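You operate a simulated robot arm through the tools that you are given. There is no shell and no other tool. Be economical: measure what you need, move in short steps, check, and stop when the job is done.

Carry out the task below with a simulated robot arm. There is one attempt and no reset: what you move stays moved.

TASK
Open the green drawer.
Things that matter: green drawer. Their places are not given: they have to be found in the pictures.

It is judged by the outcome, as a careful person would: the job done as asked, and still so three seconds after it is handed in. It fails if anything else is knocked over, pushed out of place, dropped, spilled or broken.

THE ROBOT
A 6-joint arm with a two-finger parallel gripper, fixed in place. Base frame: the origin is at the foot of the arm, x ahead of it, y to its left, z up. Lengths are in m, angles in rad, forces in N, time in s.
With the tool pointing down near the work surface it reaches from about 0.18 to 0.64 m from the base axis. Its first joint turns from -1.152 to 1.152 rad. Payload 2.9 kg.
Tool frame: the origin (TCP) lies between the finger pads and is the grasp point; the fingertips stand 0.03 m ahead of it; z points along the fingers, y is the line along which they close. The gripper opens to 0.11 m. The fingers are 0.02 m wide and 0.01 m thick; the gripper's body (0.048 by 0.112 m) begins 0.055 m behind the TCP.
Orientation is told as [roll, pitch, yaw] about the base's x, y, z axes, in that order, counted from this pose: with the fingers straight down and closing along the base's y, the tool's x points along the base's -x, its y along +y and its z along -z.

THE INTERFACE
- The arm moves only by the tool nudge_tool. Its argument "series" is text: rows parted by semicolons, each of 7 numbers parted by spaces: the finger opening in mm, from 0 to 110, then the shift along the tool's x, y, z in units of 100 mm (1.0 is 100 mm), then the turn, a rotation vector about the tool's x, y, z in units of 90 degrees (1.0 is 90 degrees). In form: gripper x y z rx ry rz; .... A call has 1 to 10 rows; each row is the pose to reach, as a shift and turn from the pose commanded when the call began, along the tool's axes at that moment. A call with a number of a shift or a turn outside -1 to 1 is refused whole. A row lasts 0.2 s, in which the tool goes at most 0.05 m and 0.15 rad; a call with a longer step from one row to the next is refused whole, and so is a gripper value outside its range. A pose out of reach is approached as far as the arm can. The call stops where the force on the tool passes 40 N (or 10 N more than at its start, if that is more) or the arm is blocked; 0.2 s more then pass. The fingers move at their own pace (about 0.108 m/s each) and stop on an object; they squeeze with about 27 N. The grip force told is the motor's: it shows also when the fingers shut on nothing. Time passes only in rows, and 0.2 s behind the last, so rows that repeat a pose let the fingers close. It gives the time, the measured TCP pose, the force on the tool (base axes), the opening and the grip force at its end, in the units of the frame above (readings bear some noise).
- Cameras (640 x 400 px; columns grow to the right, rows downward): "scene" is fixed at [0.0839, 0.4538, 1.3648]; the picture's right is [-0.59, -0.81, 0.00], its down [-0.60, 0.44, -0.67] and it looks along [0.54, -0.39, -0.74] (base axes); focal length 326 px, centre (320, 200). "wrist" rides on the gripper at [-0.036, 0, -0.057] in the tool frame; the picture's right is [0.00, -1.00, 0.00], its down [0.97, 0.00, -0.24] and it looks along [0.24, 0.00, 0.97] (tool axes); focal length 218 px, centre (320, 200).
- grab_frame(camera): a new picture of that camera. No time passes.
- measure_at(camera, pixels): for up to 12 pixels [column, row] of the newest picture of that camera ("zoom" is the newest enlarged one), the place [x, y, z] in the base frame of the surface seen there, good to about 0.002 m. No time passes.
- close_up(camera, box): a new picture of the part [left, top, right, bottom] of that camera's present view, enlarged. No time passes.
- close_job(): hands the job in; it is judged then, once.

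Work in short steps. Measure before you move; look again where a grasp or a placing could have gone wrong, and mend it. You have 60 turns and 20 pictures in all, the two below and enlarged ones among them. Open the gripper and draw the arm clear of the work before you hand the job in, unless the task says otherwise; then end with one line.

The tools are called as name(argument=value, ...) on one line, values as JSON. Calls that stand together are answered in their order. nudge_tool: Moves the arm, as the interface text tells. Its arguments: {"type":"object","properties":{"series":{"type":"string"}},"required":["series"]} The other tools are called the same way: grab_frame (camera) takes a picture; measure_at (camera, pixels) gives the place of the surface under pixels of a picture; close_up (camera, box) takes an enlarged picture of a part of a camera's view; close_job () hands the job in.

At the start:

```text
clock: 0.0
tcp_pos: [0.3619, 0.2069, 0.8105]
tool_rot: [0.0, 0.0, 0.002]
ft_force: [0.1, 0.4, -0.3]
gripper_width: 0.11
grasp_force: 0.1
```

scene: 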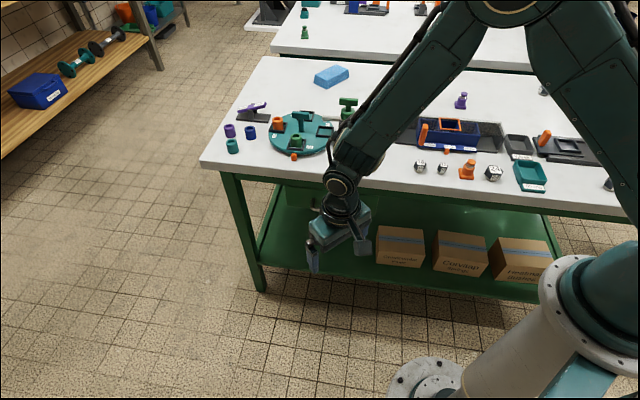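
wrist: 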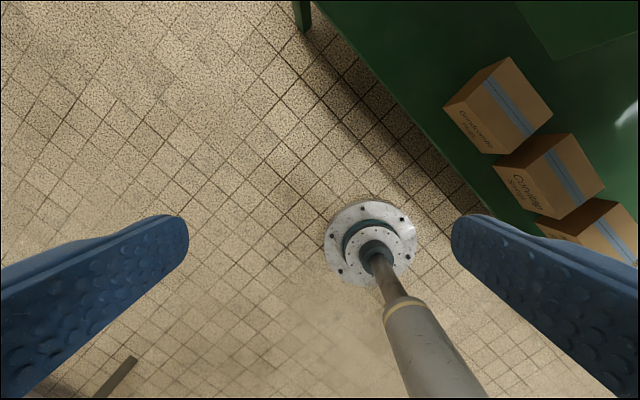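

The scene shows no obvious green drawer; I enlarge the table top to find it.

close_up(camera="scene", box=[200, 60, 400, 185])

close_up(camera="scene", box=[400, 80, 640, 230])

```text
3.20 times, centred on (300, 122) of scene
```

zoom: 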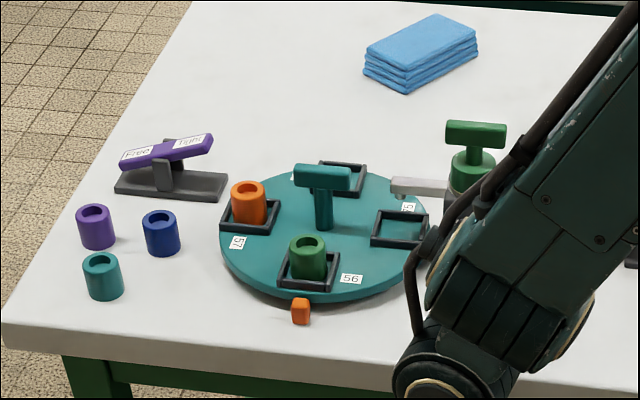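

```text
2.67 times, centred on (520, 155) of scene
```

zoom: 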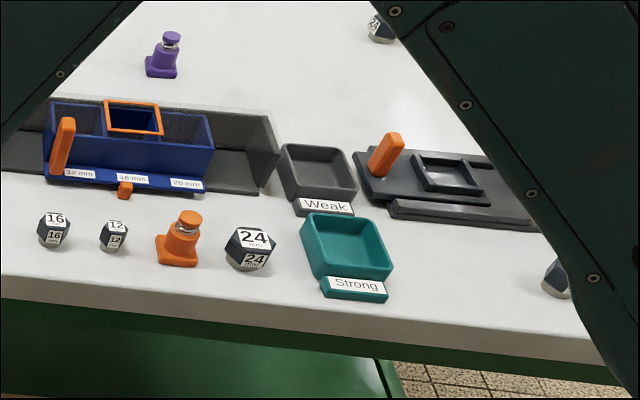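

No drawer visible yet; the arm hides part of the bench. I measure a few points for the layout.

measure_at(camera="scene", pixels=[[202, 165], [265, 58], [540, 205], [530, 175], [300, 145], [440, 135], [400, 245], [608, 185], [420, 380], [440, 70], [560, 145], [345, 110]])

```text
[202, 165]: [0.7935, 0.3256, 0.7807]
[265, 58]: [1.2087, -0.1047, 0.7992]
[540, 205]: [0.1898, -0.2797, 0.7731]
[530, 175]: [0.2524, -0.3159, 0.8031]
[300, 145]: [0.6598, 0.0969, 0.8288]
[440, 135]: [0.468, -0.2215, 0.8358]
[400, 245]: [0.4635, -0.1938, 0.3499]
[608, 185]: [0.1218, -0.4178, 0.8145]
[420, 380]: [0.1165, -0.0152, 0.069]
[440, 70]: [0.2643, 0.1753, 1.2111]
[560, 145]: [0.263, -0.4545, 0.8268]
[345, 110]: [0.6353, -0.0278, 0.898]
```

The bench front edge runs diagonally (x−y≈0.47), tool is off the bench with 0.2 m room. I turn the tool toward the bench to look with the wrist camera.

nudge_tool(series="110 0 0 -0.1 0 0 0.09; 110 0 0 -0.2 0 0 0.18; 110 0 0 -0.3 0 0 0.27; 110 0 0 -0.4 0 0 0.36; 110 0 0 -0.5 0 0 0.45; 110 0 0 -0.6 0 0 0.5")

nudge_tool(series="110 0 0 0 0 -0.09 0; 110 0 0 0 0 -0.18 0; 110 0 0 0 0 -0.27 0; 110 0 0 0 0 -0.36 0; 110 0 0 0 0 -0.45 0; 110 0 0 0 0 -0.54 0; 110 0 0 0 0 -0.63 0; 110 0 0 0 0 -0.7 0")

grab_frame(camera="wrist")

grab_frame(camera="scene")

```text
clock: 1.4
tcp_pos: [0.3628, 0.2059, 0.8685]
tool_rot: [0.003, -0.001, -0.785]
ft_force: [0.5, 0.0, -0.2]
gripper_width: 0.1097
grasp_force: 0.1
```

```text
clock: 3.2
tcp_pos: [0.3608, 0.2066, 0.8719]
tool_rot: [0.001, -1.1, -0.785]
ft_force: [-0.9, -0.2, -0.1]
gripper_width: 0.1101
grasp_force: 0.0
```

```text
15 pictures are left
```

wrist: 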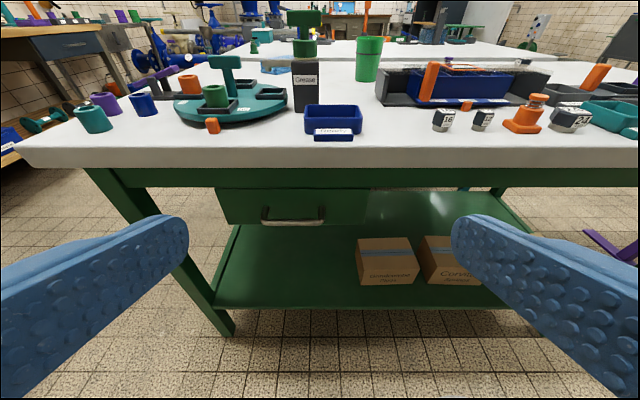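

```text
14 pictures are left
```

scene: 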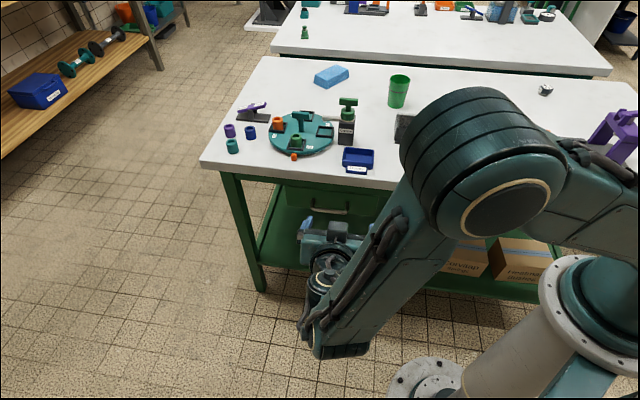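

The green drawer hangs under the bench, bar handle at wrist (292,215). I enlarge and measure it.

close_up(camera="wrist", box=[200, 150, 400, 275])

measure_at(camera="wrist", pixels=[[222, 205], [360, 205], [292, 195], [264, 221], [292, 222], [322, 221], [263, 213], [323, 212], [290, 235], [292, 165], [292, 180], [240, 215]])

```text
3.20 times, centred on (300, 212) of wrist
```

zoom: 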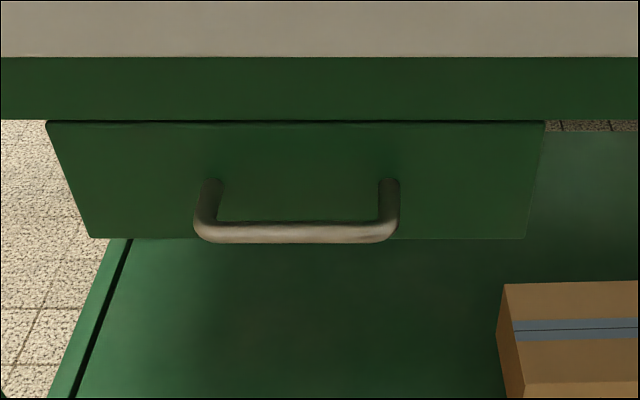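

```text
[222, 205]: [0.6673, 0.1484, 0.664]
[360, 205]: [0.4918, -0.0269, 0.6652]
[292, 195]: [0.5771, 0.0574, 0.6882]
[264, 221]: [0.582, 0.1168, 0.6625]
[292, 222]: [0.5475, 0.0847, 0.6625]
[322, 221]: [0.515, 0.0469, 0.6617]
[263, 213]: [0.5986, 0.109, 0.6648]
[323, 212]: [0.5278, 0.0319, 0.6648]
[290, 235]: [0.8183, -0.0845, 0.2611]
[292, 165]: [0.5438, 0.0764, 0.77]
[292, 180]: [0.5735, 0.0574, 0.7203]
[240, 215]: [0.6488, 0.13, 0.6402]
```

Handle bar: centre ≈ (0.549, 0.082, 0.659), running along (0.7,0.7,0), about 40 mm off the drawer face. I level the tool and roll it so fingers close vertically.

nudge_tool(series="110 0 0 0 0 -0.08 0; 110 0 0 0 0 -0.16 0; 110 0 0 0 0 -0.24 0; 110 0 0 0 0 -0.3 0")

nudge_tool(series="110 0 0 0 0 0 0.09; 110 0 0 0 0 0 0.18; 110 0 0 0 0 0 0.27; 110 0 0 0 0 0 0.36; 110 0 0 0 0 0 0.45; 110 0 0 0 0 0 0.54; 110 0 0 0 0 0 0.63; 110 0 0 0 0 0 0.72; 110 0 0 0 0 0 0.81; 110 0 0 0 0 0 0.9")

nudge_tool(series="50 0 0 0 0 0 0.09; 50 0 0 0 0 0 0.1; 50 0 0 0 0 0 0.1")

```text
clock: 4.2
tcp_pos: [0.3717, 0.184, 0.867]
tool_rot: [0.004, -1.46, -0.783]
ft_force: [0.3, -0.4, -0.2]
gripper_width: 0.1101
grasp_force: 0.1
out of reach, approached as far as the arm can: row 1, 2, 3, 4
```

```text
clock: 6.4
tcp_pos: [0.3718, 0.1839, 0.8663]
tool_rot: [1.454, -0.153, -2.333]
ft_force: [1.0, -0.6, -0.2]
gripper_width: 0.1099
grasp_force: 0.0
```

```text
clock: 7.2
tcp_pos: [0.3933, 0.2058, 0.8655]
tool_rot: [1.426, -0.028, -2.345]
ft_force: [-0.2, 0.3, -0.7]
gripper_width: 0.0499
grasp_force: 0.0
out of reach, approached as far as the arm can: row 1, 2, 3
```

The tool now points at the drawer (8° downward), fingers closing vertically. I move halfway to the pre-grasp and check.

nudge_tool(series="50 0.03 -0.25 0.18 0 0 0; 50 0.06 -0.5 0.36 0 0 0; 50 0.11 -0.7 0.54 0 0 0; 50 0.11 -0.9 0.7 0 0 0; 50 0.11 -0.9 0.7 0 0 0")

```text
clock: 8.4
tcp_pos: [0.4479, 0.1731, 0.7677]
tool_rot: [1.44, -0.003, -2.35]
ft_force: [1.2, 0.1, -0.1]
gripper_width: 0.0502
grasp_force: 0.0
out of reach, approached as far as the arm can: row 1, 2, 3, 4, 5
```

nudge_tool(series="50 0.03 -0.25 0.18 0 0 0; 50 0.06 -0.5 0.36 0 0 0; 50 0.07 -0.7 0.54 0 0 0; 50 0.07 -0.88 0.68 0 0 0; 50 0.07 -0.88 0.68 0 0 0")

grab_frame(camera="wrist")

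```text
clock: 9.6
tcp_pos: [0.4952, 0.1367, 0.6756]
tool_rot: [1.453, 0.0, -2.35]
ft_force: [-0.1, -0.2, -0.2]
gripper_width: 0.05
grasp_force: 0.1
out of reach, approached as far as the arm can: row 1
```

```text
12 pictures are left
```

wrist: 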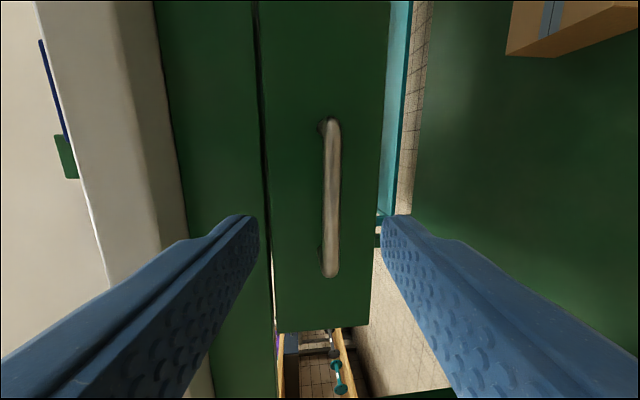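

Bar visible at (331,197) between the fingers; I measure it precisely.

measure_at(camera="wrist", pixels=[[331, 140], [331, 197], [331, 260], [327, 200], [337, 200], [300, 200], [360, 200], [255, 200], [220, 200], [331, 240]])

```text
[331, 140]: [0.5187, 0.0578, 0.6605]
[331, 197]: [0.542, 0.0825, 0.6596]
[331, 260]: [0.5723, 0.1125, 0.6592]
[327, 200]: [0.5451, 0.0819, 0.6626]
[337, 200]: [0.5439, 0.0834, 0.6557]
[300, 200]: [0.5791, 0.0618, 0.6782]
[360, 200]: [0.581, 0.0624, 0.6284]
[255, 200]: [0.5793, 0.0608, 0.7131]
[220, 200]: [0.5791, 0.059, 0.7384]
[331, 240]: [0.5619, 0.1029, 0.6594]
```

Bar centre: z 0.6595, 36 mm from the face; TCP at d=0.2535 must advance ~72 mm. I advance with fingers straddling the bar.

nudge_tool(series="50 0 -0.08 0.2 0 0 0; 50 0 -0.08 0.4 0 0 0; 50 0 -0.08 0.55 0 0 0; 50 0 -0.08 0.65 0 0 0; 50 0 -0.08 0.71 0 0 0; 50 0 -0.08 0.71 0 0 0")

```text
clock: 11.0
tcp_pos: [0.5445, 0.0896, 0.6587]
tool_rot: [1.457, -0.001, -2.35]
ft_force: [-0.1, 0.2, 0.0]
gripper_width: 0.05
grasp_force: 0.1
```

TCP is in place without contact; close on the bar.

nudge_tool(series="0 0 0 0 0 0 0; 0 0 0 0 0 0 0; 0 0 0 0 0 0 0")

```text
clock: 11.8
tcp_pos: [0.5444, 0.0885, 0.6592]
tool_rot: [1.459, 0.002, -2.351]
ft_force: [-1.7, -1.7, 9.4]
gripper_width: 0.0118
grasp_force: 44.7
```

Gripped (11.8 mm). Pull straight out along (−0.71, 0.71, 0), first 60 mm.

nudge_tool(series="0 0 -0.011 -0.1 0 0 0; 0 0 -0.022 -0.2 0 0 0; 0 0 -0.034 -0.3 0 0 0; 0 0 -0.045 -0.4 0 0 0; 0 0 -0.056 -0.5 0 0 0; 0 0 -0.067 -0.6 0 0 0")

```text
clock: 13.2
tcp_pos: [0.5026, 0.1331, 0.6587]
tool_rot: [1.466, 0.003, -2.353]
ft_force: [1.6, 0.0, 25.9]
gripper_width: 0.0117
grasp_force: 45.2
```

Drawer moves; there is some upward reaction (26 N), so I ease the tool up slightly while continuing.

nudge_tool(series="0 0 0.02 -0.1 0 0 0; 0 0 0.01 -0.2 0 0 0; 0 0 0 -0.3 0 0 0; 0 0 -0.01 -0.4 0 0 0; 0 0 -0.02 -0.5 0 0 0")

```text
clock: 14.2
tcp_pos: [0.4779, 0.1543, 0.6587]
tool_rot: [1.431, 0.006, -2.331]
ft_force: [1.6, 3.0, -2.6]
gripper_width: 0.0113
grasp_force: 45.4
stopped in row 4: the force on the tool passed its limit (the readings are from after the stop); the commanded pose is now the measured one
out of reach, approached as far as the arm can: row 3, 4
```

Pulled ~93 mm; the stop coincides with the wrist's reach limit. I look at the state.

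grab_frame(camera="scene")

grab_frame(camera="wrist")

```text
11 pictures are left
```

scene: 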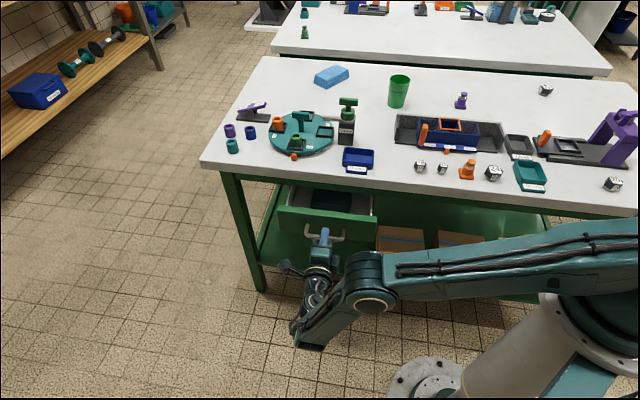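

```text
10 pictures are left
```

wrist: 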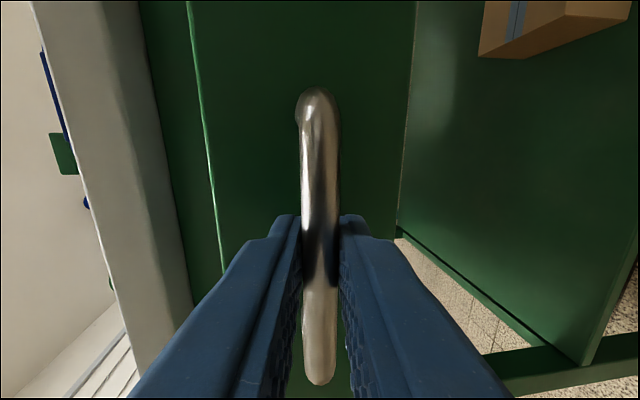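

Drawer is open ~93 mm. To open it further within reach, I release, pitch the tool down ~25° around the bar, and regrip.

nudge_tool(series="50 0 0 0 0 0 0; 50 0 0 0 0 0 0; 50 0 0 0 0.08 0 0; 50 0 0.01 0 0.16 0 0; 50 0 0.02 0 0.24 0 0; 50 0 0.03 0 0.28 0 0; 50 0 0.03 0 0.28 0 0")

grab_frame(camera="wrist")

```text
clock: 15.8
tcp_pos: [0.4776, 0.1539, 0.6627]
tool_rot: [0.991, 0.006, -2.332]
ft_force: [-0.7, 0.2, 0.8]
gripper_width: 0.0498
grasp_force: 0.1
```

```text
9 pictures are left
```

wrist: 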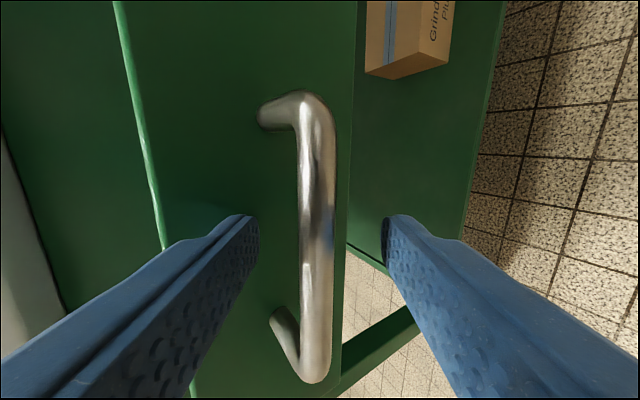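

Bar is centred between the fingers at (318,235). Close and check.

nudge_tool(series="0 0 0 0 0 0 0; 0 0 0 0 0 0 0; 0 0 0 0 0 0 0")

nudge_tool(series="0 0 -0.055 -0.084 0 0 0; 0 0 -0.11 -0.167 0 0 0; 0 0 -0.164 -0.251 0 0 0; 0 0 -0.219 -0.335 0 0 0; 0 0 -0.274 -0.419 0 0 0; 0 0 -0.274 -0.419 0 0 0")

```text
clock: 16.6
tcp_pos: [0.4784, 0.1526, 0.6645]
tool_rot: [0.997, 0.004, -2.334]
ft_force: [-1.7, -3.7, 14.8]
gripper_width: 0.0116
grasp_force: 44.9
```

```text
clock: 17.6
tcp_pos: [0.4557, 0.1771, 0.6624]
tool_rot: [1.004, -0.011, -2.347]
ft_force: [-4.4, -2.4, 5.0]
gripper_width: 0.0115
grasp_force: 45.0
stopped in row 5: the force on the tool passed its limit (the readings are from after the stop); the commanded pose is now the measured one
out of reach, approached as far as the arm can: row 3, 4, 5
```

Opened ~125 mm in all; again at the reach limit. With the bar now clear of the bench edge, I'll regrip with the tool vertical. Release and back off first, rising.

nudge_tool(series="60 0 0 0 0 0 0; 60 0 0 0 0 0 0; 60 0 0 -0.25 0 0 0; 60 0 0 -0.5 0 0 0; 60 0 0 -0.75 0 0 0; 60 0 0 -0.95 0 0 0; 60 0 0 -0.95 0 0 0")

```text
clock: 19.2
tcp_pos: [0.4195, 0.2443, 0.7148]
tool_rot: [1.004, -0.016, -2.344]
ft_force: [-1.2, 0.6, -1.3]
gripper_width: 0.0601
grasp_force: 0.1
out of reach, approached as far as the arm can: row 3, 4, 5, 6, 7
```

nudge_tool(series="60 0 0.1 -0.1 0.09 0 0; 60 0 0.2 -0.2 0.18 0 0; 60 0 0.3 -0.3 0.27 0 0; 60 0 0.4 -0.4 0.36 0 0; 60 0 0.5 -0.5 0.45 0 0; 60 0 0.5 -0.5 0.54 0 0; 60 0 0.5 -0.5 0.63 0 0; 60 0 0.5 -0.5 0.64 0 0")

grab_frame(camera="scene")

grab_frame(camera="wrist")

```text
clock: 21.0
tcp_pos: [0.4062, 0.2572, 0.7822]
tool_rot: [-0.005, -0.011, -2.346]
ft_force: [0.0, 0.3, 0.2]
gripper_width: 0.06
grasp_force: 0.0
```

```text
8 pictures are left
```

scene: 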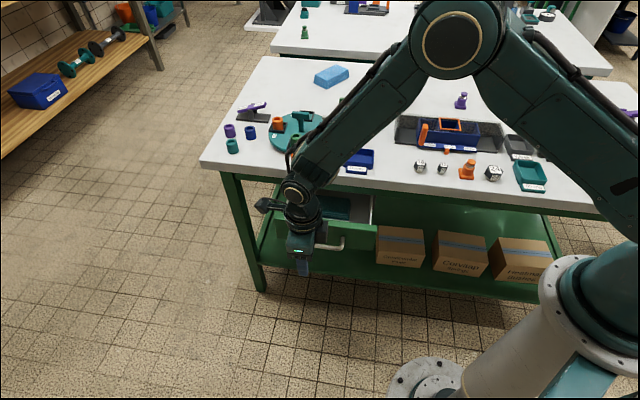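

```text
7 pictures are left
```

wrist: 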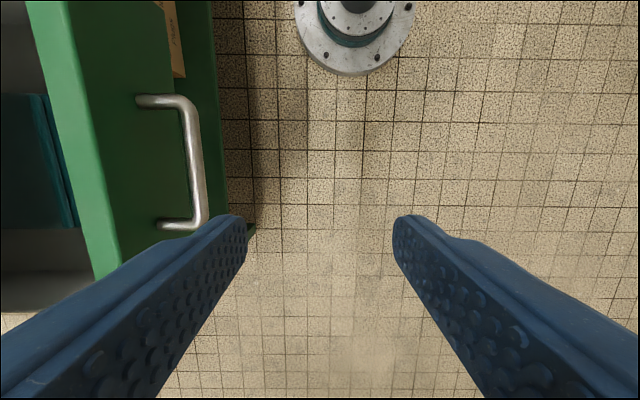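

measure_at(camera="wrist", pixels=[[196, 120], [197, 160], [203, 205], [192, 160], [165, 226], [150, 100], [80, 170], [60, 120], [100, 170], [5, 60], [30, 150]])

```text
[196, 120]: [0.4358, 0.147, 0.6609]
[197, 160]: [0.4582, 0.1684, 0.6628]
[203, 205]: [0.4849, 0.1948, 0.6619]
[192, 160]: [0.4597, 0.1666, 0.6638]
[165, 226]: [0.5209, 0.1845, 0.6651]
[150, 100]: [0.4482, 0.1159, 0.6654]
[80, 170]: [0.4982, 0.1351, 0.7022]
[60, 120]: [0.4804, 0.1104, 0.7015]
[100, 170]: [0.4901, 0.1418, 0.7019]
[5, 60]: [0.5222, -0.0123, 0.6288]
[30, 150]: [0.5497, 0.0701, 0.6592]
```

Bar now at d=0.207, s=0.446, z=0.66; drawer front top z=0.702, face 38 mm behind the bar. Shift over the bar at height, then check before lowering.

nudge_tool(series="36 -0.06 0.25 0 0 0 0; 36 -0.12 0.5 0 0 0 0; 36 -0.18 0.75 0 0 0 0; 36 -0.23 1.0 0 0 0 0; 36 -0.23 1.0 0 0 0 0")

grab_frame(camera="wrist")

```text
clock: 22.2
tcp_pos: [0.4628, 0.173, 0.7799]
tool_rot: [-0.002, -0.01, -2.343]
ft_force: [0.2, -0.3, -0.7]
gripper_width: 0.036
grasp_force: 0.2
```

```text
6 pictures are left
```

wrist: 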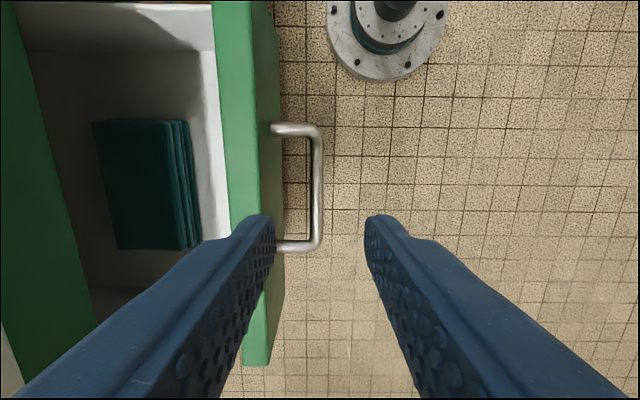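

Aligned (bar at column 318). Lower 103 mm and close.

nudge_tool(series="36 -0.03 0.02 0.25 0 0 0; 36 -0.03 0.02 0.5 0 0 0; 36 -0.03 0.02 0.75 0 0 0; 36 -0.03 0.02 0.9 0 0 0; 36 -0.03 0.02 1.0 0 0 0; 36 -0.03 0.02 1.0 0 0 0")

nudge_tool(series="0 0 0 0.02 0 0 0; 0 0 0 0.02 0 0 0; 0 0 0 0.02 0 0 0")

```text
clock: 23.6
tcp_pos: [0.4607, 0.1663, 0.6829]
tool_rot: [-0.001, -0.01, -2.344]
ft_force: [0.1, -0.3, 0.7]
gripper_width: 0.036
grasp_force: 0.1
```

```text
clock: 24.4
tcp_pos: [0.4601, 0.1667, 0.682]
tool_rot: [-0.004, -0.01, -2.344]
ft_force: [-6.0, -5.4, 28.7]
gripper_width: 0.0118
grasp_force: 45.4
```

Gripped (11.8 mm). Pull along −tool y, relieving the vertical load by 2 mm.

nudge_tool(series="0 0 -0.05 -0.02 0 0 0; 0 0 -0.15 -0.02 0 0 0; 0 0 -0.25 -0.02 0 0 0; 0 0 -0.35 -0.02 0 0 0; 0 0 -0.45 -0.02 0 0 0; 0 0 -0.55 -0.02 0 0 0; 0 0 -0.65 -0.02 0 0 0; 0 0 -0.75 -0.02 0 0 0")

```text
clock: 26.2
tcp_pos: [0.4064, 0.2192, 0.6822]
tool_rot: [-0.001, -0.007, -2.345]
ft_force: [16.8, 15.4, -30.6]
gripper_width: 0.0118
grasp_force: 44.7
```

Total opening now ≈ 200 mm. Check the picture for how much of the drawer remains.

grab_frame(camera="scene")

```text
5 pictures are left
```

scene: 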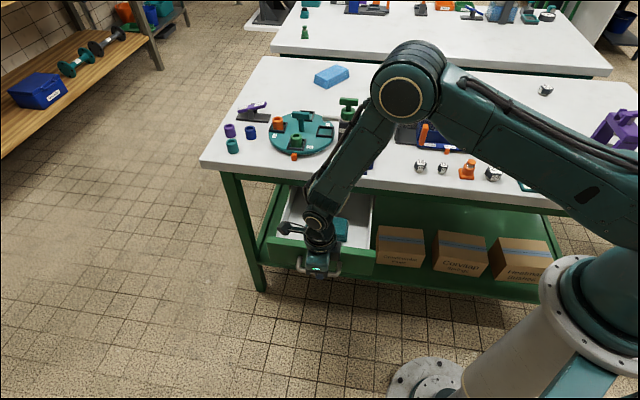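

Pull a bit further, easing side and vertical load.

nudge_tool(series="0 0.02 0 0.02 0 0 0; 0 0.02 -0.1 0.02 0 0 0; 0 0.02 -0.2 0.02 0 0 0; 0 0.02 -0.3 0.02 0 0 0; 0 0.02 -0.4 0.02 0 0 0; 0 0.02 -0.5 0.02 0 0 0")

```text
clock: 27.6
tcp_pos: [0.3774, 0.25, 0.6831]
tool_rot: [0.012, -0.012, -2.354]
ft_force: [24.5, -28.0, -1.9]
gripper_width: 0.0117
grasp_force: 44.9
```

A 37 N force against the pull: the drawer is at its end stop (~240 mm). Ease off, release and lift clear.

nudge_tool(series="0 0 0.06 0 0 0 0; 24 0 0.06 0 0 0 0; 30 0 0.06 0 0 0 0; 30 0 0.06 -0.2 0 0 0; 30 0 0.06 -0.4 0 0 0; 30 0 0.06 -0.65 0 0 0; 30 0 0.06 -0.95 0 0 0; 30 0 -0.3 -1 0 0 0; 30 0 -0.6 -1 0 0 0")

grab_frame(camera="wrist")

grab_frame(camera="scene")

```text
clock: 29.6
tcp_pos: [0.3515, 0.2766, 0.7822]
tool_rot: [-0.003, -0.009, -2.342]
ft_force: [0.1, 0.3, -0.2]
gripper_width: 0.03
grasp_force: 0.0
out of reach, approached as far as the arm can: row 9
```

```text
4 pictures are left
```

wrist: 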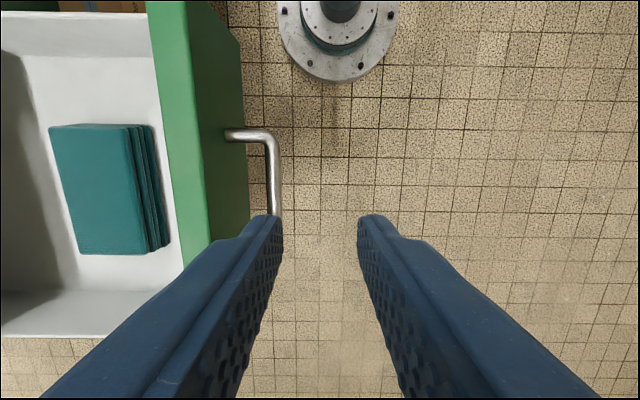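

```text
3 pictures are left
```

scene: 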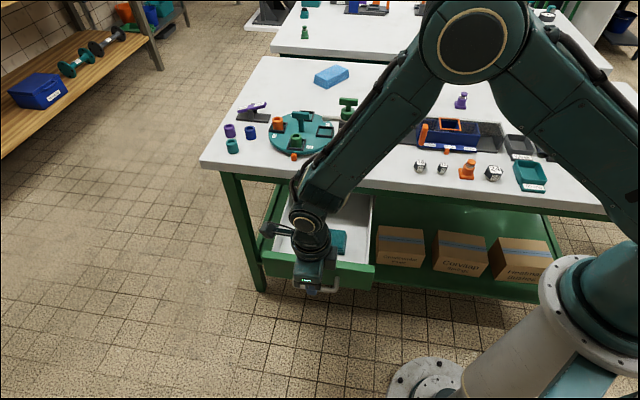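

The drawer stands fully open and the tool is free of the handle. I raise the arm a little more, open the gripper, and finish.

nudge_tool(series="80 0 0 -0.25 0 0 0; 110 0 0 -0.5 0 0 0; 110 0 0 -0.75 0 0 0; 110 0 0 -1 0 0 0; 110 0 0 -1 0 0 0")

grab_frame(camera="scene")

```text
clock: 30.8
tcp_pos: [0.355, 0.2772, 0.8817]
tool_rot: [-0.004, -0.009, -2.344]
ft_force: [0.4, 0.7, 0.3]
gripper_width: 0.1096
grasp_force: 0.0
```

```text
2 pictures are left
```

scene: 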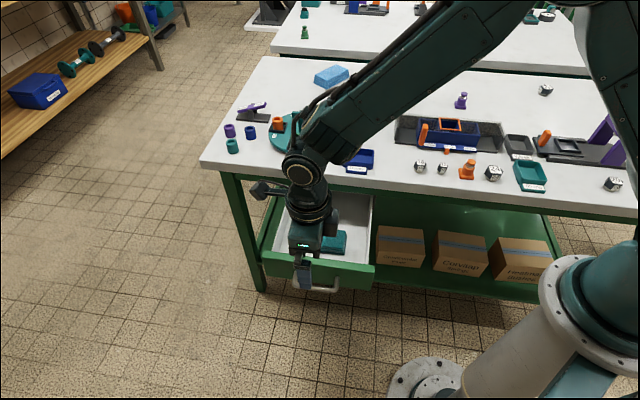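

The drawer is open, the arm is clear of it, and nothing in view has been disturbed, so I hand in.

close_job()

```text
The job is handed in.
```

The green drawer under the bench is open about 240 mm, to what felt like its end stop; the arm is clear, and I saw nothing else disturbed.
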